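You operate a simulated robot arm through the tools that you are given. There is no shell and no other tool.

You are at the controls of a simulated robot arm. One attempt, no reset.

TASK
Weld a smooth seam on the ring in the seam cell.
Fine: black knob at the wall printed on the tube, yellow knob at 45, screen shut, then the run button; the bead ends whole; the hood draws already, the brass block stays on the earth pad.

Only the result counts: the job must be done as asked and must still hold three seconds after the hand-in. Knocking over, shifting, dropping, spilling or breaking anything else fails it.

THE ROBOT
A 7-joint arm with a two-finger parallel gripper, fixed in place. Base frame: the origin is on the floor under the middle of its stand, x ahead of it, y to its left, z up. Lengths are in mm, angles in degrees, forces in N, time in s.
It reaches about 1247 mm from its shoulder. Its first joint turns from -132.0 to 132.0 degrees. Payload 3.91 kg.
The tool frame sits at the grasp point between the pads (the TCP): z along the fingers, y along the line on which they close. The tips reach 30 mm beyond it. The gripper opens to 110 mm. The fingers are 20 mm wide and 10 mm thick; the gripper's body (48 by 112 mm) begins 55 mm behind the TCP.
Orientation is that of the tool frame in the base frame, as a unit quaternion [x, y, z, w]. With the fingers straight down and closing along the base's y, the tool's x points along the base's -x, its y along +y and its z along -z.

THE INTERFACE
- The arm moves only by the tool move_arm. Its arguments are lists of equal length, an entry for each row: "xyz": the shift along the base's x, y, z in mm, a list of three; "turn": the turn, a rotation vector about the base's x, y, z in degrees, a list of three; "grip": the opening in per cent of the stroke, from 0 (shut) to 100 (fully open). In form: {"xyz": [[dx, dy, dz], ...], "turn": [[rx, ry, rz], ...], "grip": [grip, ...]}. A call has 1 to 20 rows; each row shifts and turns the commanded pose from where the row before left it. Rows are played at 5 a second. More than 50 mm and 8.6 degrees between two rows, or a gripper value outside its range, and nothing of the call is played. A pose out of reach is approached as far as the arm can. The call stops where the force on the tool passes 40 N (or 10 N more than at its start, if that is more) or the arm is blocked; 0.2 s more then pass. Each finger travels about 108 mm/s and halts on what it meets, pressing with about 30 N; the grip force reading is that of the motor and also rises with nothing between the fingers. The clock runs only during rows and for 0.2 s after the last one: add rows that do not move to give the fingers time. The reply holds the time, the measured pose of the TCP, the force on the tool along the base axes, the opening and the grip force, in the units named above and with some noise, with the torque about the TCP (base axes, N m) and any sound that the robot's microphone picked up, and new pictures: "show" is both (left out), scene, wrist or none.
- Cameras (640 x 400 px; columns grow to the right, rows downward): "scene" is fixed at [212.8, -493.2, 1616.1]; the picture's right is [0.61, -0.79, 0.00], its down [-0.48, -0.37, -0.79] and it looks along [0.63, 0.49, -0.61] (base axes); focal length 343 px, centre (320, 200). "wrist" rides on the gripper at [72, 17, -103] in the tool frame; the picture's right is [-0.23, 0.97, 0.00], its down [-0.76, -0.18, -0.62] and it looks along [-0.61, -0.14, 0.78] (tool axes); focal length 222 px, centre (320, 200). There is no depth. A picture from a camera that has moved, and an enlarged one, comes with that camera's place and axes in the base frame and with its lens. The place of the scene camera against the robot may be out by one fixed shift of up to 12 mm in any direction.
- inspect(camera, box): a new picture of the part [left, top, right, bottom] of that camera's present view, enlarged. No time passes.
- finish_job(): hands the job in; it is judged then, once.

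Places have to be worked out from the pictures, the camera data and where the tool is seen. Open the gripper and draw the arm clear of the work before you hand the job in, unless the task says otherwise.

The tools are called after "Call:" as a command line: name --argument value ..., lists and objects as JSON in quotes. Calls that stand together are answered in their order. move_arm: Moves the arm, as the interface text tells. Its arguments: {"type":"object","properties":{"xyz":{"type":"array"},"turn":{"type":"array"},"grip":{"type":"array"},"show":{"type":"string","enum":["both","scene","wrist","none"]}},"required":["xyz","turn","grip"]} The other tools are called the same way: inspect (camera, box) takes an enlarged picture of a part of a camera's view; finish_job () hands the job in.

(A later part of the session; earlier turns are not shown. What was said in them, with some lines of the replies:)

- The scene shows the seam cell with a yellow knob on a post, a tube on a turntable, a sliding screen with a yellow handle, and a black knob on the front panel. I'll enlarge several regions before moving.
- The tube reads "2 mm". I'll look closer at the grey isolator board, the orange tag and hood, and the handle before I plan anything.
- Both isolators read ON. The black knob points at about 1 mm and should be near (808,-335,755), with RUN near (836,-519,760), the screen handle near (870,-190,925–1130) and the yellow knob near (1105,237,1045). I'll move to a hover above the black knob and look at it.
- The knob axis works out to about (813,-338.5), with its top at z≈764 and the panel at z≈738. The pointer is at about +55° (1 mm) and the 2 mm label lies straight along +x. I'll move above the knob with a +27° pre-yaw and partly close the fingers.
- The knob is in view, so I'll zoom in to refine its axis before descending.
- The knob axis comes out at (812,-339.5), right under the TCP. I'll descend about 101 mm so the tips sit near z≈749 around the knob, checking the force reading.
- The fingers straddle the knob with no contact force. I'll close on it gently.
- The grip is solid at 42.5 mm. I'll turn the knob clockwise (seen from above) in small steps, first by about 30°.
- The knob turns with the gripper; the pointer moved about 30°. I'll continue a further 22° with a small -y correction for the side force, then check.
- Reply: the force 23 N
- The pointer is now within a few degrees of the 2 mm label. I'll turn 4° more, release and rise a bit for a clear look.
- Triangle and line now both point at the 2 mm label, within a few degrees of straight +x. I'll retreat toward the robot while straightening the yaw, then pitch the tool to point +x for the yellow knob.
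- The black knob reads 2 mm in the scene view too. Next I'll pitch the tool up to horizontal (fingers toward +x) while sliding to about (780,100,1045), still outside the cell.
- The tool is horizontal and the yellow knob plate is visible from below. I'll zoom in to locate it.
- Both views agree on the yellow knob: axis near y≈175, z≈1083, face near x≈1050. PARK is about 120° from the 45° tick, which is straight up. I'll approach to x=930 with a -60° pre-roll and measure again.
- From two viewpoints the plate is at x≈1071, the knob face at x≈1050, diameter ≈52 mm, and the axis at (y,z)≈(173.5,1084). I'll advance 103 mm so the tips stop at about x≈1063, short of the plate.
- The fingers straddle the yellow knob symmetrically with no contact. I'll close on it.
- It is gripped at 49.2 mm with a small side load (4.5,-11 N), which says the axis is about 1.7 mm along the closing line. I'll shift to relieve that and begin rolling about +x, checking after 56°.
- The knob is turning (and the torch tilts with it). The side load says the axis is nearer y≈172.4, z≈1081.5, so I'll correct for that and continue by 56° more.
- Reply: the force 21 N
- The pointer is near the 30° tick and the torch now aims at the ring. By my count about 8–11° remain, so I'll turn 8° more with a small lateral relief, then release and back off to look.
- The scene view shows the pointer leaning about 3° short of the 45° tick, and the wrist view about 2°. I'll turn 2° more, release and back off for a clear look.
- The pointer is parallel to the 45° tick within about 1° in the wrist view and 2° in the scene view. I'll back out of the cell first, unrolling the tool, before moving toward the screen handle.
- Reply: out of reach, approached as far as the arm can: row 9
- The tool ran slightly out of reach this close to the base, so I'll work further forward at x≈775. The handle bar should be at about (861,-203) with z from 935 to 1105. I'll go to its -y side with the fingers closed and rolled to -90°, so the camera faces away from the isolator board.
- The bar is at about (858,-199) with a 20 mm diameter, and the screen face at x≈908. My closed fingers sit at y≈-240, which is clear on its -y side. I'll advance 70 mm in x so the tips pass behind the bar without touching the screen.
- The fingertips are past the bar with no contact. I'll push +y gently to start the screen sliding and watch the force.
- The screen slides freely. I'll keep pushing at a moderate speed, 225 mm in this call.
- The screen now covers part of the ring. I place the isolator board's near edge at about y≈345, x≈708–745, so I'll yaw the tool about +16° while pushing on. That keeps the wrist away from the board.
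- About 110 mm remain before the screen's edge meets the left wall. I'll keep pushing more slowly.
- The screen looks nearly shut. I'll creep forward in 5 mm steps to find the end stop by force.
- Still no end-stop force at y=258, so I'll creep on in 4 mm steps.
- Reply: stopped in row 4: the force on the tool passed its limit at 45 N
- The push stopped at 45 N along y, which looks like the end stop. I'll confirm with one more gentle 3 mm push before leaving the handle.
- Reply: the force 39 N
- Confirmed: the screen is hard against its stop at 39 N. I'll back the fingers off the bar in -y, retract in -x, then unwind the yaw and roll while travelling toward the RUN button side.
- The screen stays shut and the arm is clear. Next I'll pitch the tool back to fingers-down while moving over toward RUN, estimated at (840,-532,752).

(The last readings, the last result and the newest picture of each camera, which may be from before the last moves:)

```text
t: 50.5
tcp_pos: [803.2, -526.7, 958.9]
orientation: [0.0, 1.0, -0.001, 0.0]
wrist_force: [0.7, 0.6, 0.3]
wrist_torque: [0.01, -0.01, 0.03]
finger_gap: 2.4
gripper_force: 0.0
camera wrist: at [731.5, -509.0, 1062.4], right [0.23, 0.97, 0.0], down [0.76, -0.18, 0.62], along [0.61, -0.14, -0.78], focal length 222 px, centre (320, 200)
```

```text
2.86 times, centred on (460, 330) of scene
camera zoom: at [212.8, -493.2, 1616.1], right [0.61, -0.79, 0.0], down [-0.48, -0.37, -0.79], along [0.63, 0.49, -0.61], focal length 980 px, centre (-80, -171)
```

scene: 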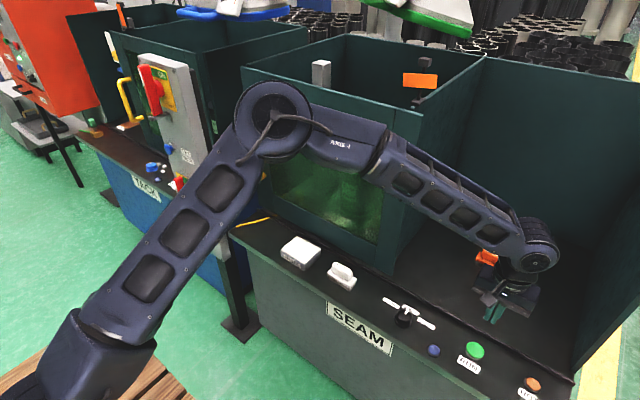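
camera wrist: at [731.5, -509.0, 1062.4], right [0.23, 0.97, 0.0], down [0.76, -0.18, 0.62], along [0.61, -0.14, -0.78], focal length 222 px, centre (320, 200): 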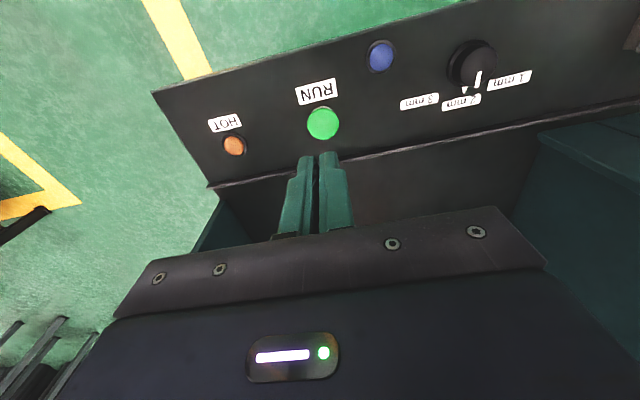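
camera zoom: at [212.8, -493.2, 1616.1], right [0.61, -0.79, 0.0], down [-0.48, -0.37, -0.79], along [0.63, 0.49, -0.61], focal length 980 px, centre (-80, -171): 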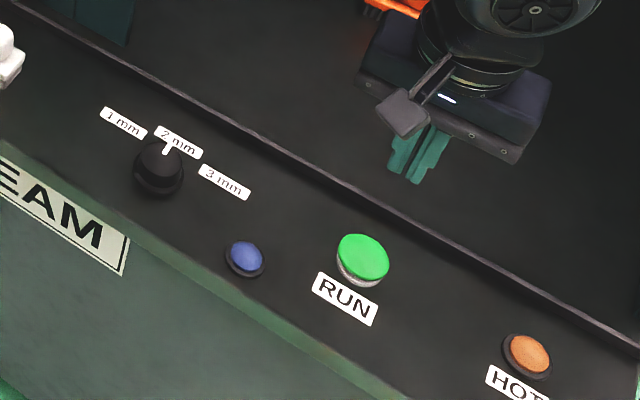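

RUN is at about (841,-530.5) with its top at z≈752. Before pressing, I'll recheck the black knob from this angle and the state of the screen and cell.

Call:
inspect --camera "wrist" --box '[400, 20, 560, 130]'

Call:
inspect --camera "scene" --box '[230, 40, 430, 260]'

Call:
inspect --camera "scene" --box '[380, 290, 440, 330]'

```text
3.64 times, centred on (480, 75) of wrist
camera zoom: at [731.5, -509.0, 1062.4], right [0.23, 0.97, 0.0], down [0.76, -0.18, 0.62], along [0.61, -0.14, -0.78], focal length 808 px, centre (-262, 654)
```

zoom: 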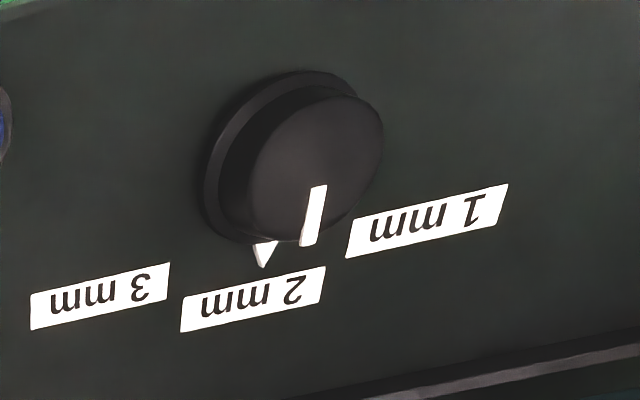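

```text
1.82 times, centred on (330, 150) of scene
camera zoom: at [212.8, -493.2, 1616.1], right [0.61, -0.79, 0.0], down [-0.48, -0.37, -0.79], along [0.63, 0.49, -0.61], focal length 624 px, centre (302, 291)
```

zoom: 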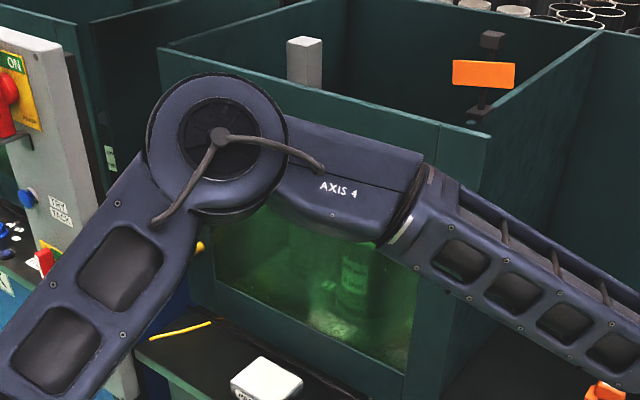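

```text
10.00 times, centred on (410, 310) of scene
camera zoom: at [212.8, -493.2, 1616.1], right [0.61, -0.79, 0.0], down [-0.48, -0.37, -0.79], along [0.63, 0.49, -0.61], focal length 3431 px, centre (-580, -900)
```

zoom: 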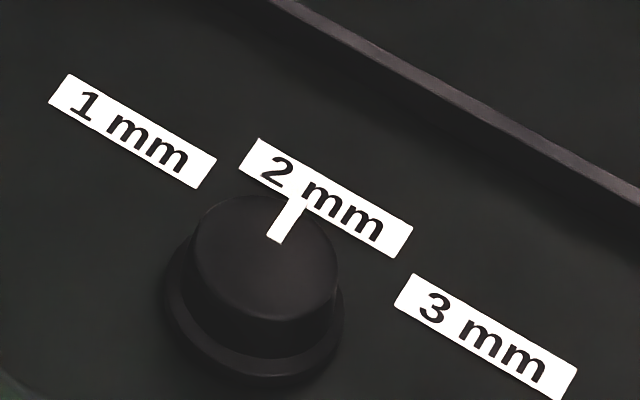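

The black knob is squarely on 2 mm and the screen is shut. I'll move above RUN with closed fingers, stopping with the tips about 20 mm above the button.

Call:
move_arm --xyz '[[19, -2.2, -20], [18.7, -2.1, -35], [0, 0, -40], [0, 0, -40], [0, 0, -22], [0, 0, 0]]' --turn '[[0, 0, 0], [0, 0, 0], [0, 0, 0], [0, 0, 0], [0, 0, 0], [0, 0, 0]]' --grip '[0, 0, 0, 0, 0, 0]' --show "both"

Call:
inspect --camera "wrist" --box '[220, 80, 420, 230]'

Call:
inspect --camera "scene" --box '[420, 290, 540, 390]'

```text
t: 51.9
tcp_pos: [840.3, -528.2, 804.3]
orientation: [-0.001, 1.0, 0.0, 0.001]
wrist_force: [0.6, -0.6, 0.8]
wrist_torque: [0.0, 0.01, 0.01]
finger_gap: 0.1
gripper_force: 29.6
camera wrist: at [767.6, -511.4, 906.2], right [0.23, 0.97, 0.0], down [0.76, -0.18, 0.62], along [0.61, -0.14, -0.78], focal length 222 px, centre (320, 200)
```

scene: 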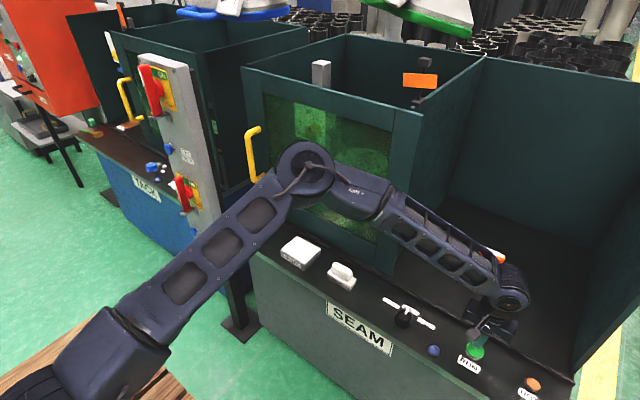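
wrist: 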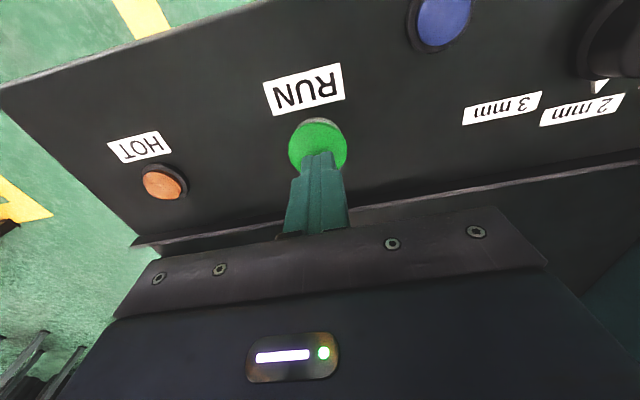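

```text
2.67 times, centred on (320, 155) of wrist
camera zoom: at [767.6, -511.4, 906.2], right [0.23, 0.97, 0.0], down [0.76, -0.18, 0.62], along [0.61, -0.14, -0.78], focal length 592 px, centre (320, 320)
```

zoom: 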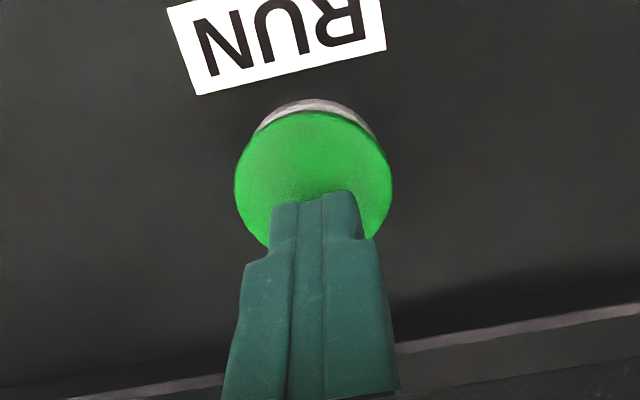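

```text
4.00 times, centred on (480, 340) of scene
camera zoom: at [212.8, -493.2, 1616.1], right [0.61, -0.79, 0.0], down [-0.48, -0.37, -0.79], along [0.63, 0.49, -0.61], focal length 1372 px, centre (-320, -360)
```

zoom: 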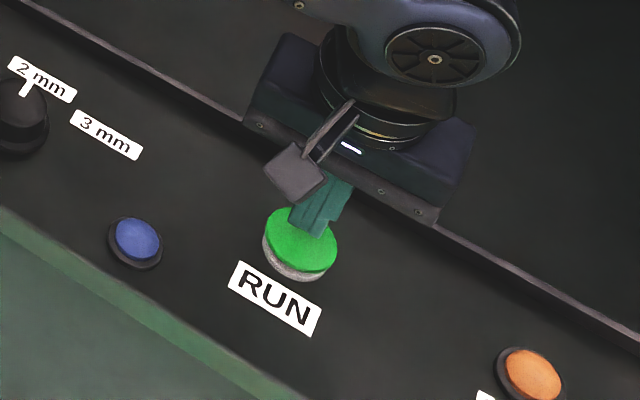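

The fingertips are centred over RUN about 20 mm above it. I'll press straight down in small steps and then lift.

Call:
move_arm --xyz '[[0, 0, -8], [0, 0, -6], [0, 0, -4], [0, 0, -3], [0, 0, -2], [0, 0, -2], [0, 0, -2]]' --turn '[[0, 0, 0], [0, 0, 0], [0, 0, 0], [0, 0, 0], [0, 0, 0], [0, 0, 0], [0, 0, 0]]' --grip '[0, 0, 0, 0, 0, 0, 0]' --show "both"

```text
t: 53.4
tcp_pos: [841.7, -529.3, 781.1]
orientation: [-0.001, 1.0, -0.002, 0.004]
wrist_force: [0.3, 1.0, 25.8]
wrist_torque: [0.01, 0.02, -0.03]
finger_gap: 0.0
gripper_force: 30.4
heard: click
stopped in row 7: the force on the tool passed its limit at 42 N (the readings are from after the stop); the commanded pose is now the measured one
camera wrist: at [767.6, -512.0, 883.7], right [0.23, 0.97, 0.0], down [0.76, -0.17, 0.63], along [0.61, -0.14, -0.78], focal length 222 px, centre (320, 200)
```

scene: 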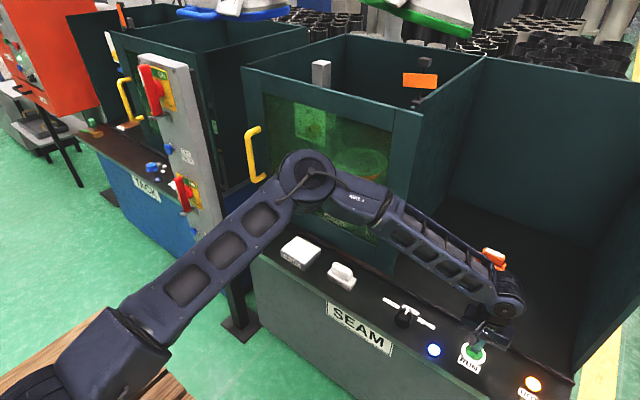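
wrist: 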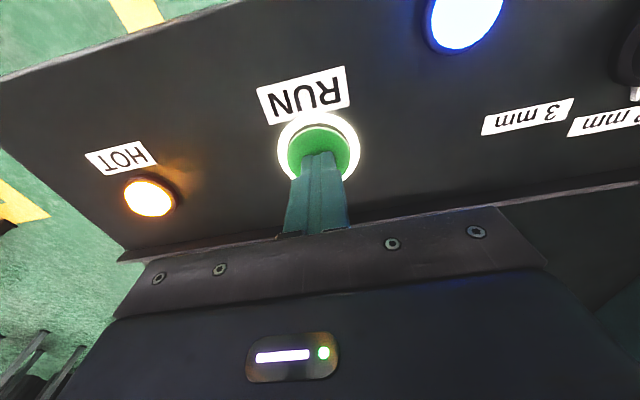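

I heard a click, and the RUN ring, blue lamp and HOT lamp all lit, so the weld is running. I'll lift straight off the button and watch.

Call:
move_arm --xyz '[[0, 0, 8], [0, 0, 15], [0, 0, 30], [0, 0, 40], [0, 0, 40], [-20, 0, 30], [0, 0, 0]]' --turn '[[0, 0, 0], [0, 0, 0], [0, 0, 0], [0, 0, 0], [0, 0, 0], [0, 0, 0], [0, 0, 0]]' --grip '[0, 0, 0, 0, 5, 20, 40]' --show "both"

Call:
inspect --camera "scene" --box '[230, 40, 430, 260]'

Call:
inspect --camera "scene" --box '[380, 280, 560, 400]'

```text
t: 55.0
tcp_pos: [820.4, -528.3, 943.4]
orientation: [-0.001, 1.0, -0.001, 0.001]
wrist_force: [0.9, -0.1, 0.9]
wrist_torque: [-0.01, -0.02, 0.01]
finger_gap: 44.3
gripper_force: 0.1
camera wrist: at [748.0, -511.5, 1046.0], right [0.23, 0.97, 0.0], down [0.76, -0.18, 0.63], along [0.61, -0.14, -0.78], focal length 222 px, centre (320, 200)
```

scene: 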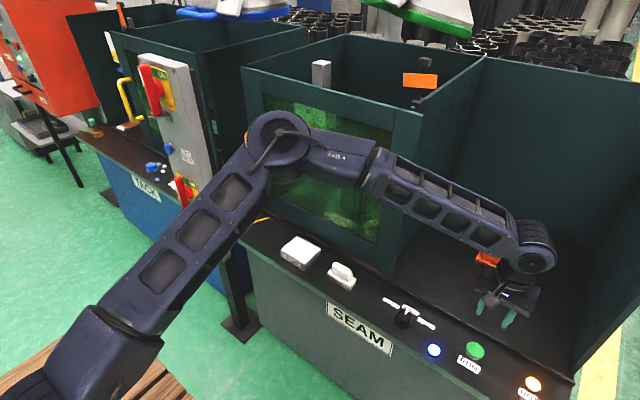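
wrist: 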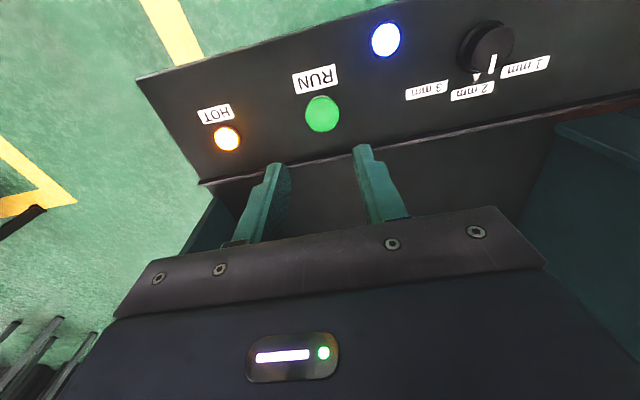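

```text
1.82 times, centred on (330, 150) of scene
camera zoom: at [212.8, -493.2, 1616.1], right [0.61, -0.79, 0.0], down [-0.48, -0.37, -0.79], along [0.63, 0.49, -0.61], focal length 624 px, centre (302, 291)
```

zoom: 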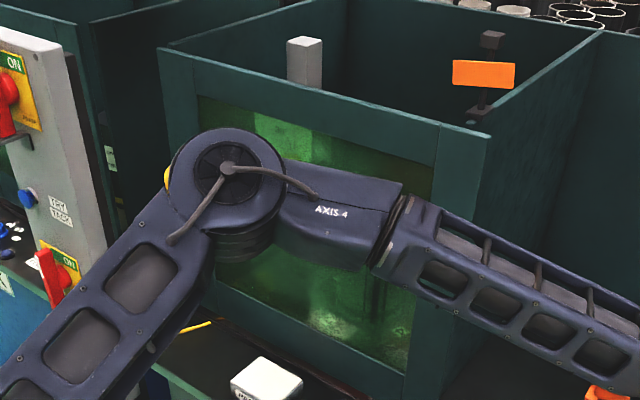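

```text
3.33 times, centred on (470, 340) of scene
camera zoom: at [212.8, -493.2, 1616.1], right [0.61, -0.79, 0.0], down [-0.48, -0.37, -0.79], along [0.63, 0.49, -0.61], focal length 1144 px, centre (-180, -267)
```

zoom: 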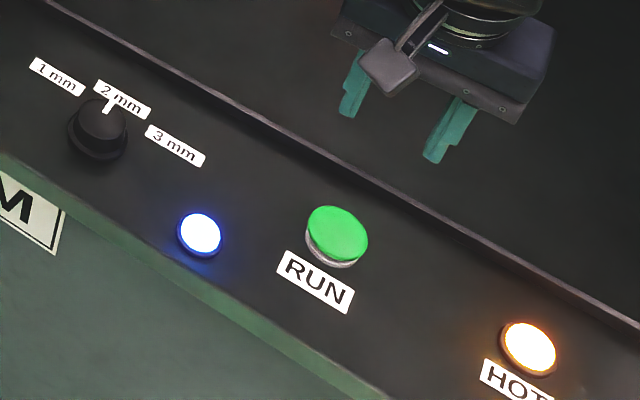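

The blue and HOT lamps are lit while it runs. I'll retreat the arm to the starting pose, which leaves the view of the ring open while the seam is made.

Call:
move_arm --xyz '[[-10, 10, 40], [-10, 25, 35], [-8, 40, 25], [-8, 40, 20], [-6, 42, 18], [-6, 42, 18], [-6, 42, 18], [-6, 42, 18], [-6, 42, 18], [-5, 42, 18], [-5, 42, 18], [-5, 42, 16], [-5, 42, 16], [-5, 42, 16], [-5, 42, 16], [-4, 42, 10], [0, 42, 5], [0, 19, 0], [0, 0, 0], [0, 0, 0]]' --turn '[[0, 0, 0], [0, 0, 0], [0, 0, 0], [0, 0, 0], [0, 0, 0], [0, 0, 0], [0, 0, 0], [0, 0, 0], [0, 0, 0], [0, 0, 0], [0, 0, 0], [0, 0, 0], [0, 0, 0], [0, 0, 0], [0, 0, 0], [0, 0, 0], [0, 0, 0], [0, 0, 0], [0, 0, 0], [0, 0, 0]]' --grip '[40, 50, 60, 70, 80, 90, 100, 100, 100, 100, 100, 100, 100, 100, 100, 100, 100, 100, 100, 100]' --show "both"

Call:
inspect --camera "scene" --box '[240, 60, 430, 260]'

Call:
inspect --camera "scene" --box '[380, 280, 560, 400]'

```text
t: 59.2
tcp_pos: [723.0, 152.7, 1266.1]
orientation: [0.0, 1.0, -0.001, 0.002]
wrist_force: [-0.5, 0.3, 0.1]
wrist_torque: [0.01, 0.01, 0.01]
finger_gap: 109.8
gripper_force: 0.1
camera wrist: at [648.5, 170.6, 1368.7], right [0.23, 0.97, 0.0], down [0.76, -0.18, 0.63], along [0.61, -0.14, -0.78], focal length 222 px, centre (320, 200)
```

scene: 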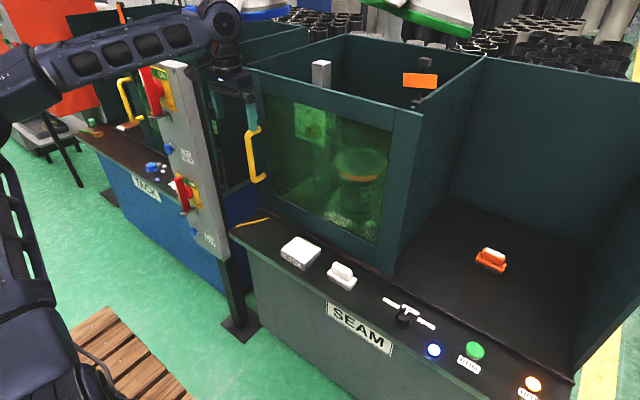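
wrist: 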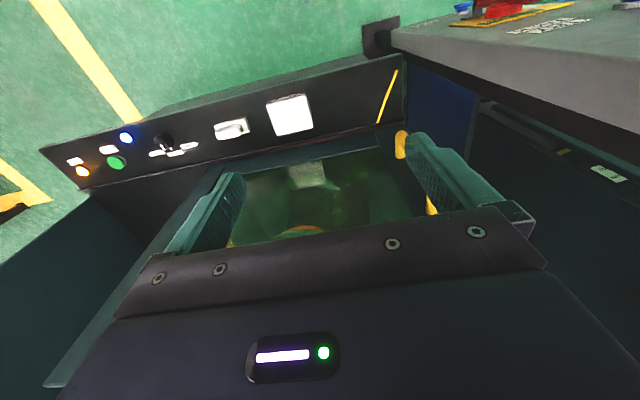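

```text
2.00 times, centred on (335, 160) of scene
camera zoom: at [212.8, -493.2, 1616.1], right [0.61, -0.79, 0.0], down [-0.48, -0.37, -0.79], along [0.63, 0.49, -0.61], focal length 686 px, centre (290, 280)
```

zoom: 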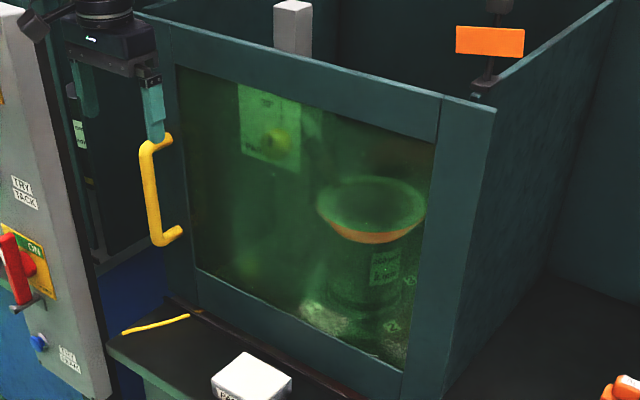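

```text
3.33 times, centred on (470, 340) of scene
camera zoom: at [212.8, -493.2, 1616.1], right [0.61, -0.79, 0.0], down [-0.48, -0.37, -0.79], along [0.63, 0.49, -0.61], focal length 1144 px, centre (-180, -267)
```

zoom: 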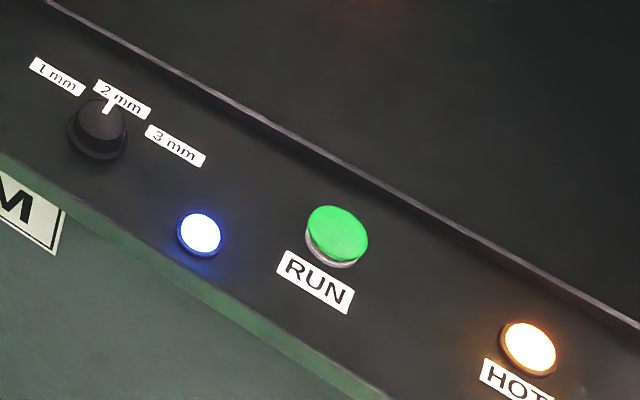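

The ring glows orange as it turns and the blue lamp is still on. I'll wait with still rows.

Call:
move_arm --xyz '[[0, 0, 0], [0, 0, 0], [0, 0, 0], [0, 0, 0], [0, 0, 0], [0, 0, 0], [0, 0, 0], [0, 0, 0], [0, 0, 0], [0, 0, 0], [0, 0, 0], [0, 0, 0], [0, 0, 0], [0, 0, 0], [0, 0, 0], [0, 0, 0], [0, 0, 0], [0, 0, 0], [0, 0, 0], [0, 0, 0]]' --turn '[[0, 0, 0], [0, 0, 0], [0, 0, 0], [0, 0, 0], [0, 0, 0], [0, 0, 0], [0, 0, 0], [0, 0, 0], [0, 0, 0], [0, 0, 0], [0, 0, 0], [0, 0, 0], [0, 0, 0], [0, 0, 0], [0, 0, 0], [0, 0, 0], [0, 0, 0], [0, 0, 0], [0, 0, 0], [0, 0, 0]]' --grip '[100, 100, 100, 100, 100, 100, 100, 100, 100, 100, 100, 100, 100, 100, 100, 100, 100, 100, 100, 100]' --show "scene"

Call:
inspect --camera "scene" --box '[240, 60, 430, 260]'

```text
t: 63.4
tcp_pos: [721.2, 153.2, 1265.9]
orientation: [-0.001, 1.0, -0.001, 0.002]
wrist_force: [-0.3, 0.3, -0.1]
wrist_torque: [-0.01, 0.02, 0.04]
finger_gap: 110.1
gripper_force: 0.0
```

scene: 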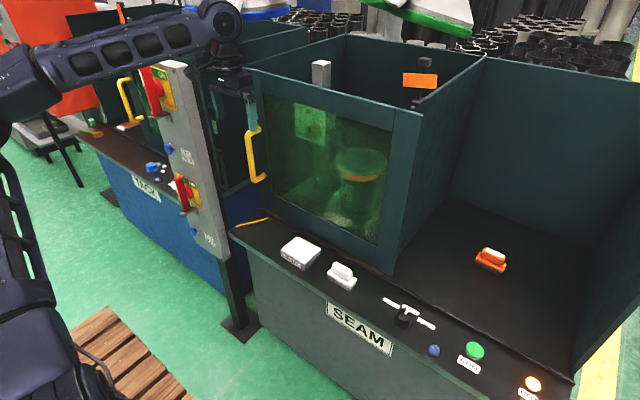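

```text
2.00 times, centred on (335, 160) of scene
camera zoom: at [212.8, -493.2, 1616.1], right [0.61, -0.79, 0.0], down [-0.48, -0.37, -0.79], along [0.63, 0.49, -0.61], focal length 686 px, centre (290, 280)
```

zoom: 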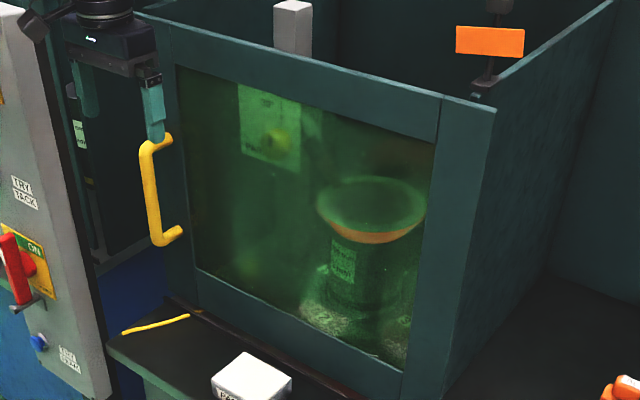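

The blue lamp has gone out, so the run has ended; HOT is still lit. I'll look closely at the ring and cell through the screen.

Call:
inspect --camera "scene" --box '[320, 130, 400, 210]'

Call:
inspect --camera "scene" --box '[380, 280, 560, 400]'

Call:
inspect --camera "wrist" --box '[180, 110, 450, 240]'

Call:
inspect --camera "scene" --box '[390, 40, 450, 120]'

```text
5.00 times, centred on (360, 170) of scene
camera zoom: at [212.8, -493.2, 1616.1], right [0.61, -0.79, 0.0], down [-0.48, -0.37, -0.79], along [0.63, 0.49, -0.61], focal length 1716 px, centre (120, 350)
```

zoom: 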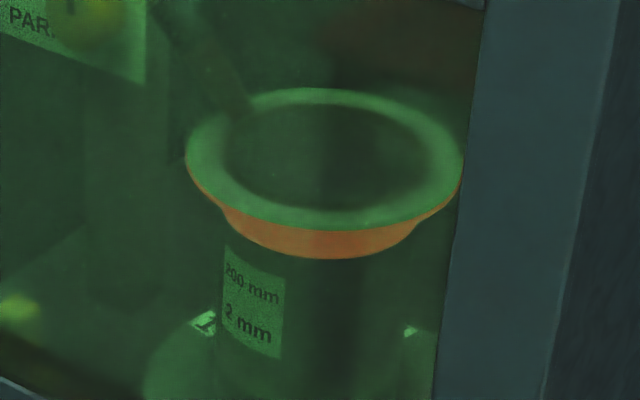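

```text
3.33 times, centred on (470, 340) of scene
camera zoom: at [212.8, -493.2, 1616.1], right [0.61, -0.79, 0.0], down [-0.48, -0.37, -0.79], along [0.63, 0.49, -0.61], focal length 1144 px, centre (-180, -267)
```

zoom: 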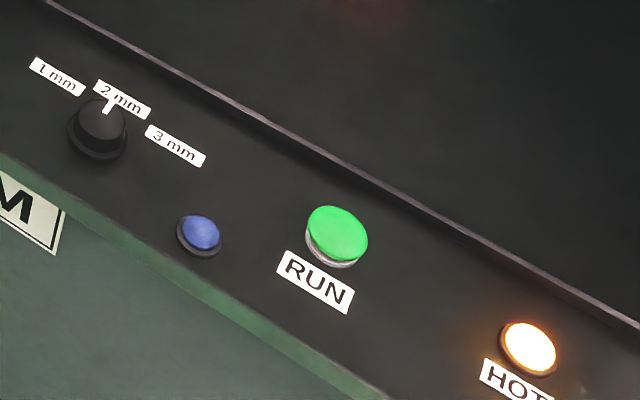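

```text
2.37 times, centred on (315, 175) of wrist
camera zoom: at [648.5, 170.4, 1368.7], right [0.23, 0.97, 0.0], down [0.76, -0.18, 0.63], along [0.61, -0.14, -0.78], focal length 526 px, centre (332, 259)
```

zoom: 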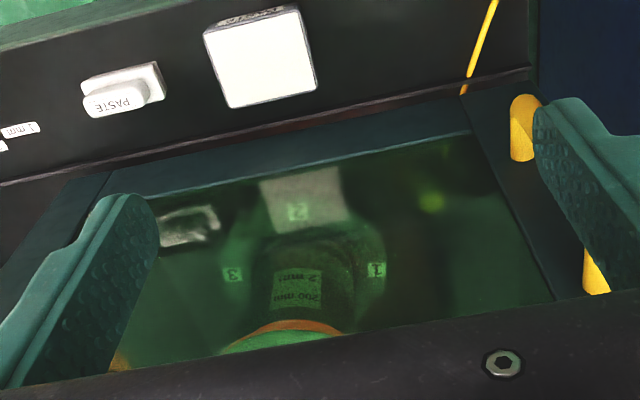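

```text
5.00 times, centred on (420, 80) of scene
camera zoom: at [212.8, -493.2, 1616.1], right [0.61, -0.79, 0.0], down [-0.48, -0.37, -0.79], along [0.63, 0.49, -0.61], focal length 1716 px, centre (-180, 800)
```

zoom: 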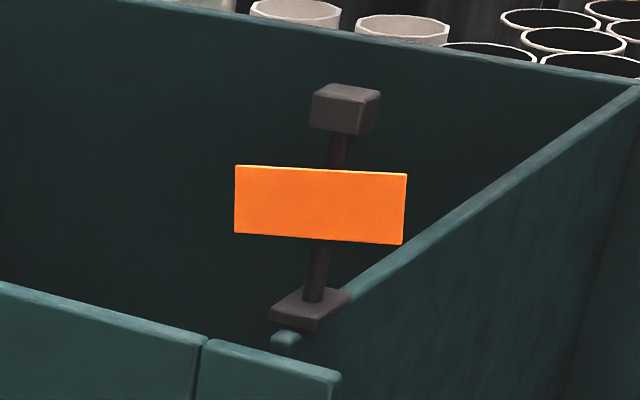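

The bead shows as an unbroken glowing band under the rim, and the knobs and screen are unchanged. I'll wait a while longer for the bead to cool and see whether the HOT lamp changes.

Call:
move_arm --xyz '[[0, 0, 0], [0, 0, 0], [0, 0, 0], [0, 0, 0], [0, 0, 0], [0, 0, 0], [0, 0, 0], [0, 0, 0], [0, 0, 0], [0, 0, 0], [0, 0, 0], [0, 0, 0], [0, 0, 0], [0, 0, 0], [0, 0, 0], [0, 0, 0], [0, 0, 0], [0, 0, 0], [0, 0, 0], [0, 0, 0]]' --turn '[[0, 0, 0], [0, 0, 0], [0, 0, 0], [0, 0, 0], [0, 0, 0], [0, 0, 0], [0, 0, 0], [0, 0, 0], [0, 0, 0], [0, 0, 0], [0, 0, 0], [0, 0, 0], [0, 0, 0], [0, 0, 0], [0, 0, 0], [0, 0, 0], [0, 0, 0], [0, 0, 0], [0, 0, 0], [0, 0, 0]]' --grip '[100, 100, 100, 100, 100, 100, 100, 100, 100, 100, 100, 100, 100, 100, 100, 100, 100, 100, 100, 100]' --show "none"

Call:
move_arm --xyz '[[0, 0, 0], [0, 0, 0], [0, 0, 0], [0, 0, 0], [0, 0, 0], [0, 0, 0], [0, 0, 0], [0, 0, 0], [0, 0, 0], [0, 0, 0], [0, 0, 0], [0, 0, 0], [0, 0, 0], [0, 0, 0], [0, 0, 0], [0, 0, 0], [0, 0, 0], [0, 0, 0], [0, 0, 0], [0, 0, 0]]' --turn '[[0, 0, 0], [0, 0, 0], [0, 0, 0], [0, 0, 0], [0, 0, 0], [0, 0, 0], [0, 0, 0], [0, 0, 0], [0, 0, 0], [0, 0, 0], [0, 0, 0], [0, 0, 0], [0, 0, 0], [0, 0, 0], [0, 0, 0], [0, 0, 0], [0, 0, 0], [0, 0, 0], [0, 0, 0], [0, 0, 0]]' --grip '[100, 100, 100, 100, 100, 100, 100, 100, 100, 100, 100, 100, 100, 100, 100, 100, 100, 100, 100, 100]' --show "scene"

Call:
inspect --camera "scene" --box '[300, 90, 420, 220]'

Call:
inspect --camera "wrist" --box '[180, 110, 450, 240]'

```text
t: 67.6
tcp_pos: [721.1, 153.8, 1265.9]
orientation: [-0.001, 1.0, -0.001, 0.001]
wrist_force: [0.0, 0.8, -0.6]
wrist_torque: [0.04, 0.01, 0.01]
finger_gap: 110.0
gripper_force: 0.0
```

```text
t: 71.8
tcp_pos: [721.8, 153.1, 1266.5]
orientation: [-0.001, 1.0, -0.001, 0.001]
wrist_force: [0.7, 0.6, -0.5]
wrist_torque: [-0.01, 0.02, -0.01]
finger_gap: 110.0
gripper_force: 0.0
```

scene: 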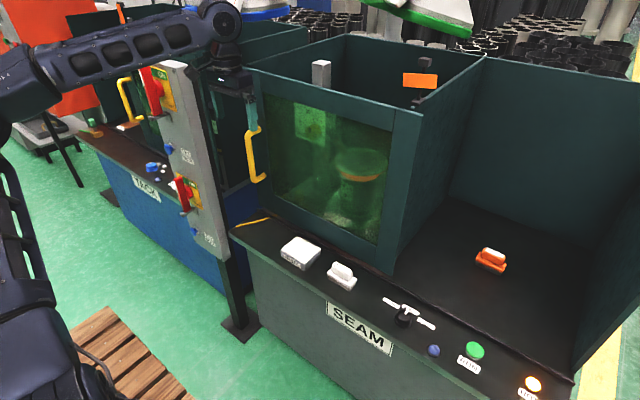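

```text
3.08 times, centred on (360, 155) of scene
camera zoom: at [212.8, -493.2, 1616.1], right [0.61, -0.79, 0.0], down [-0.48, -0.37, -0.79], along [0.63, 0.49, -0.61], focal length 1056 px, centre (197, 338)
```

zoom: 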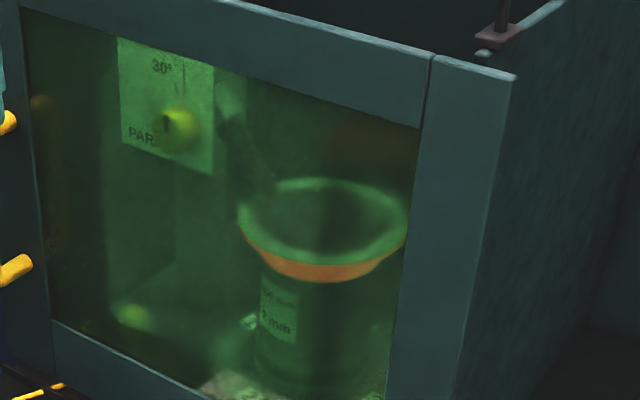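

```text
2.37 times, centred on (315, 175) of wrist
camera zoom: at [648.5, 170.4, 1368.7], right [0.23, 0.97, 0.0], down [0.76, -0.18, 0.63], along [0.61, -0.14, -0.78], focal length 526 px, centre (332, 259)
```

zoom: 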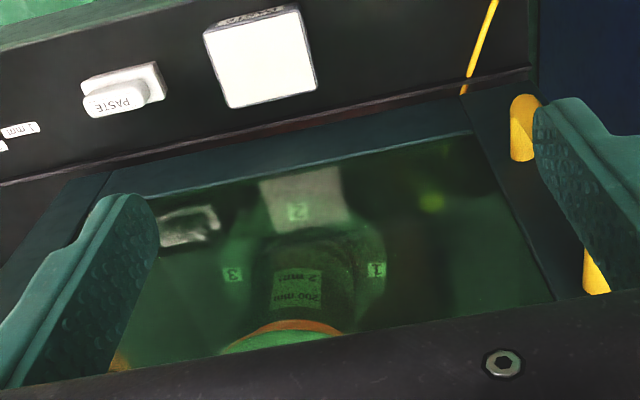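

Nothing changed over 8 s: the bead band is unbroken, the screen is shut, the knobs are set and the earth clamp is in place. I'll wait once more in case HOT goes out, then hand in.

Call:
move_arm --xyz '[[0, 0, 0], [0, 0, 0], [0, 0, 0], [0, 0, 0], [0, 0, 0], [0, 0, 0], [0, 0, 0], [0, 0, 0], [0, 0, 0], [0, 0, 0], [0, 0, 0], [0, 0, 0], [0, 0, 0], [0, 0, 0], [0, 0, 0], [0, 0, 0], [0, 0, 0], [0, 0, 0], [0, 0, 0], [0, 0, 0]]' --turn '[[0, 0, 0], [0, 0, 0], [0, 0, 0], [0, 0, 0], [0, 0, 0], [0, 0, 0], [0, 0, 0], [0, 0, 0], [0, 0, 0], [0, 0, 0], [0, 0, 0], [0, 0, 0], [0, 0, 0], [0, 0, 0], [0, 0, 0], [0, 0, 0], [0, 0, 0], [0, 0, 0], [0, 0, 0], [0, 0, 0]]' --grip '[100, 100, 100, 100, 100, 100, 100, 100, 100, 100, 100, 100, 100, 100, 100, 100, 100, 100, 100, 100]' --show "none"

Call:
move_arm --xyz '[[0, 0, 0], [0, 0, 0], [0, 0, 0], [0, 0, 0], [0, 0, 0], [0, 0, 0], [0, 0, 0], [0, 0, 0], [0, 0, 0], [0, 0, 0], [0, 0, 0], [0, 0, 0], [0, 0, 0], [0, 0, 0], [0, 0, 0], [0, 0, 0], [0, 0, 0], [0, 0, 0], [0, 0, 0], [0, 0, 0]]' --turn '[[0, 0, 0], [0, 0, 0], [0, 0, 0], [0, 0, 0], [0, 0, 0], [0, 0, 0], [0, 0, 0], [0, 0, 0], [0, 0, 0], [0, 0, 0], [0, 0, 0], [0, 0, 0], [0, 0, 0], [0, 0, 0], [0, 0, 0], [0, 0, 0], [0, 0, 0], [0, 0, 0], [0, 0, 0], [0, 0, 0]]' --grip '[100, 100, 100, 100, 100, 100, 100, 100, 100, 100, 100, 100, 100, 100, 100, 100, 100, 100, 100, 100]' --show "scene"

Call:
inspect --camera "scene" --box '[320, 130, 400, 210]'

```text
t: 76.0
tcp_pos: [722.2, 153.3, 1265.3]
orientation: [-0.001, 1.0, -0.001, 0.001]
wrist_force: [-0.3, -0.5, 0.3]
wrist_torque: [-0.01, 0.0, 0.04]
finger_gap: 110.0
gripper_force: 0.1
```

```text
t: 80.2
tcp_pos: [721.1, 155.1, 1264.4]
orientation: [-0.001, 1.0, -0.001, 0.002]
wrist_force: [-0.8, 1.0, -0.6]
wrist_torque: [0.06, 0.0, 0.03]
finger_gap: 110.1
gripper_force: 0.1
```

scene: 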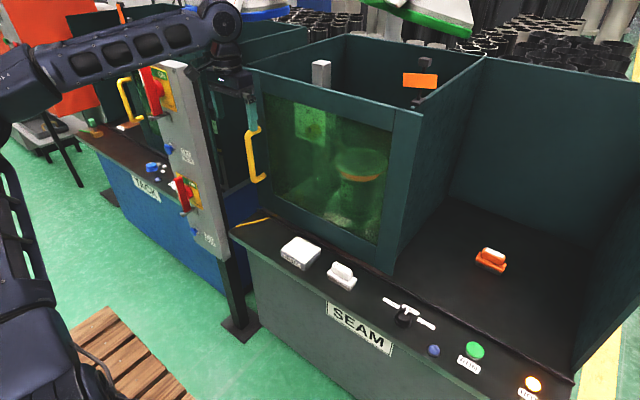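

```text
5.00 times, centred on (360, 170) of scene
camera zoom: at [212.8, -493.2, 1616.1], right [0.61, -0.79, 0.0], down [-0.48, -0.37, -0.79], along [0.63, 0.49, -0.61], focal length 1716 px, centre (120, 350)
```

zoom: 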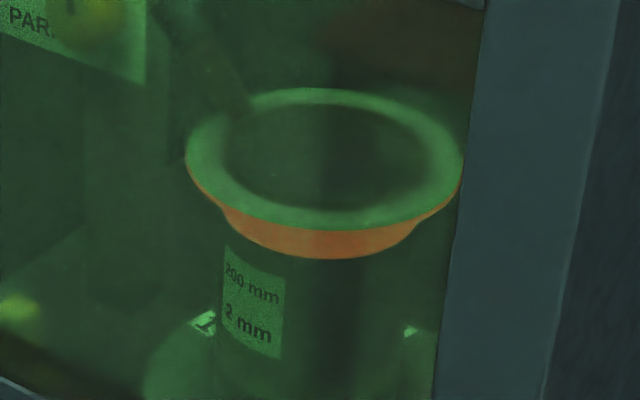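

The state hasn't changed over 17 s: the run is complete (blue lamp out), the bead is unbroken, the screen is shut, the knobs are at 2 mm and 45, and the arm is clear with the gripper open. I'll hand in the job.

Call:
finish_job

```text
The job is handed in.
```

The seam on the ring is welded and the job is handed in. The bead looks like one unbroken band all along the part visible through the screen; the far side of the ring was out of view.

- **Black knob:** turned from 1 mm to 2 mm, matching the "2 mm" printed on the tube.
- **Yellow knob:** turned from PARK to 45. It lines up with the 45 tick to within about 2°.
- **Screen:** pushed shut until it was firm against its end stop, then left there.
- **Run button:** pressed once, with a click. The RUN ring, blue and HOT lamps lit, and the blue lamp had gone out within 10 seconds.
- **After the run:** I watched for about 17 more seconds and nothing changed. The HOT lamp was still lit at hand-in.

I kept the arm clear of the brass block and its earth pad. The gripper is open and the arm is back near its starting position, clear of the cell.
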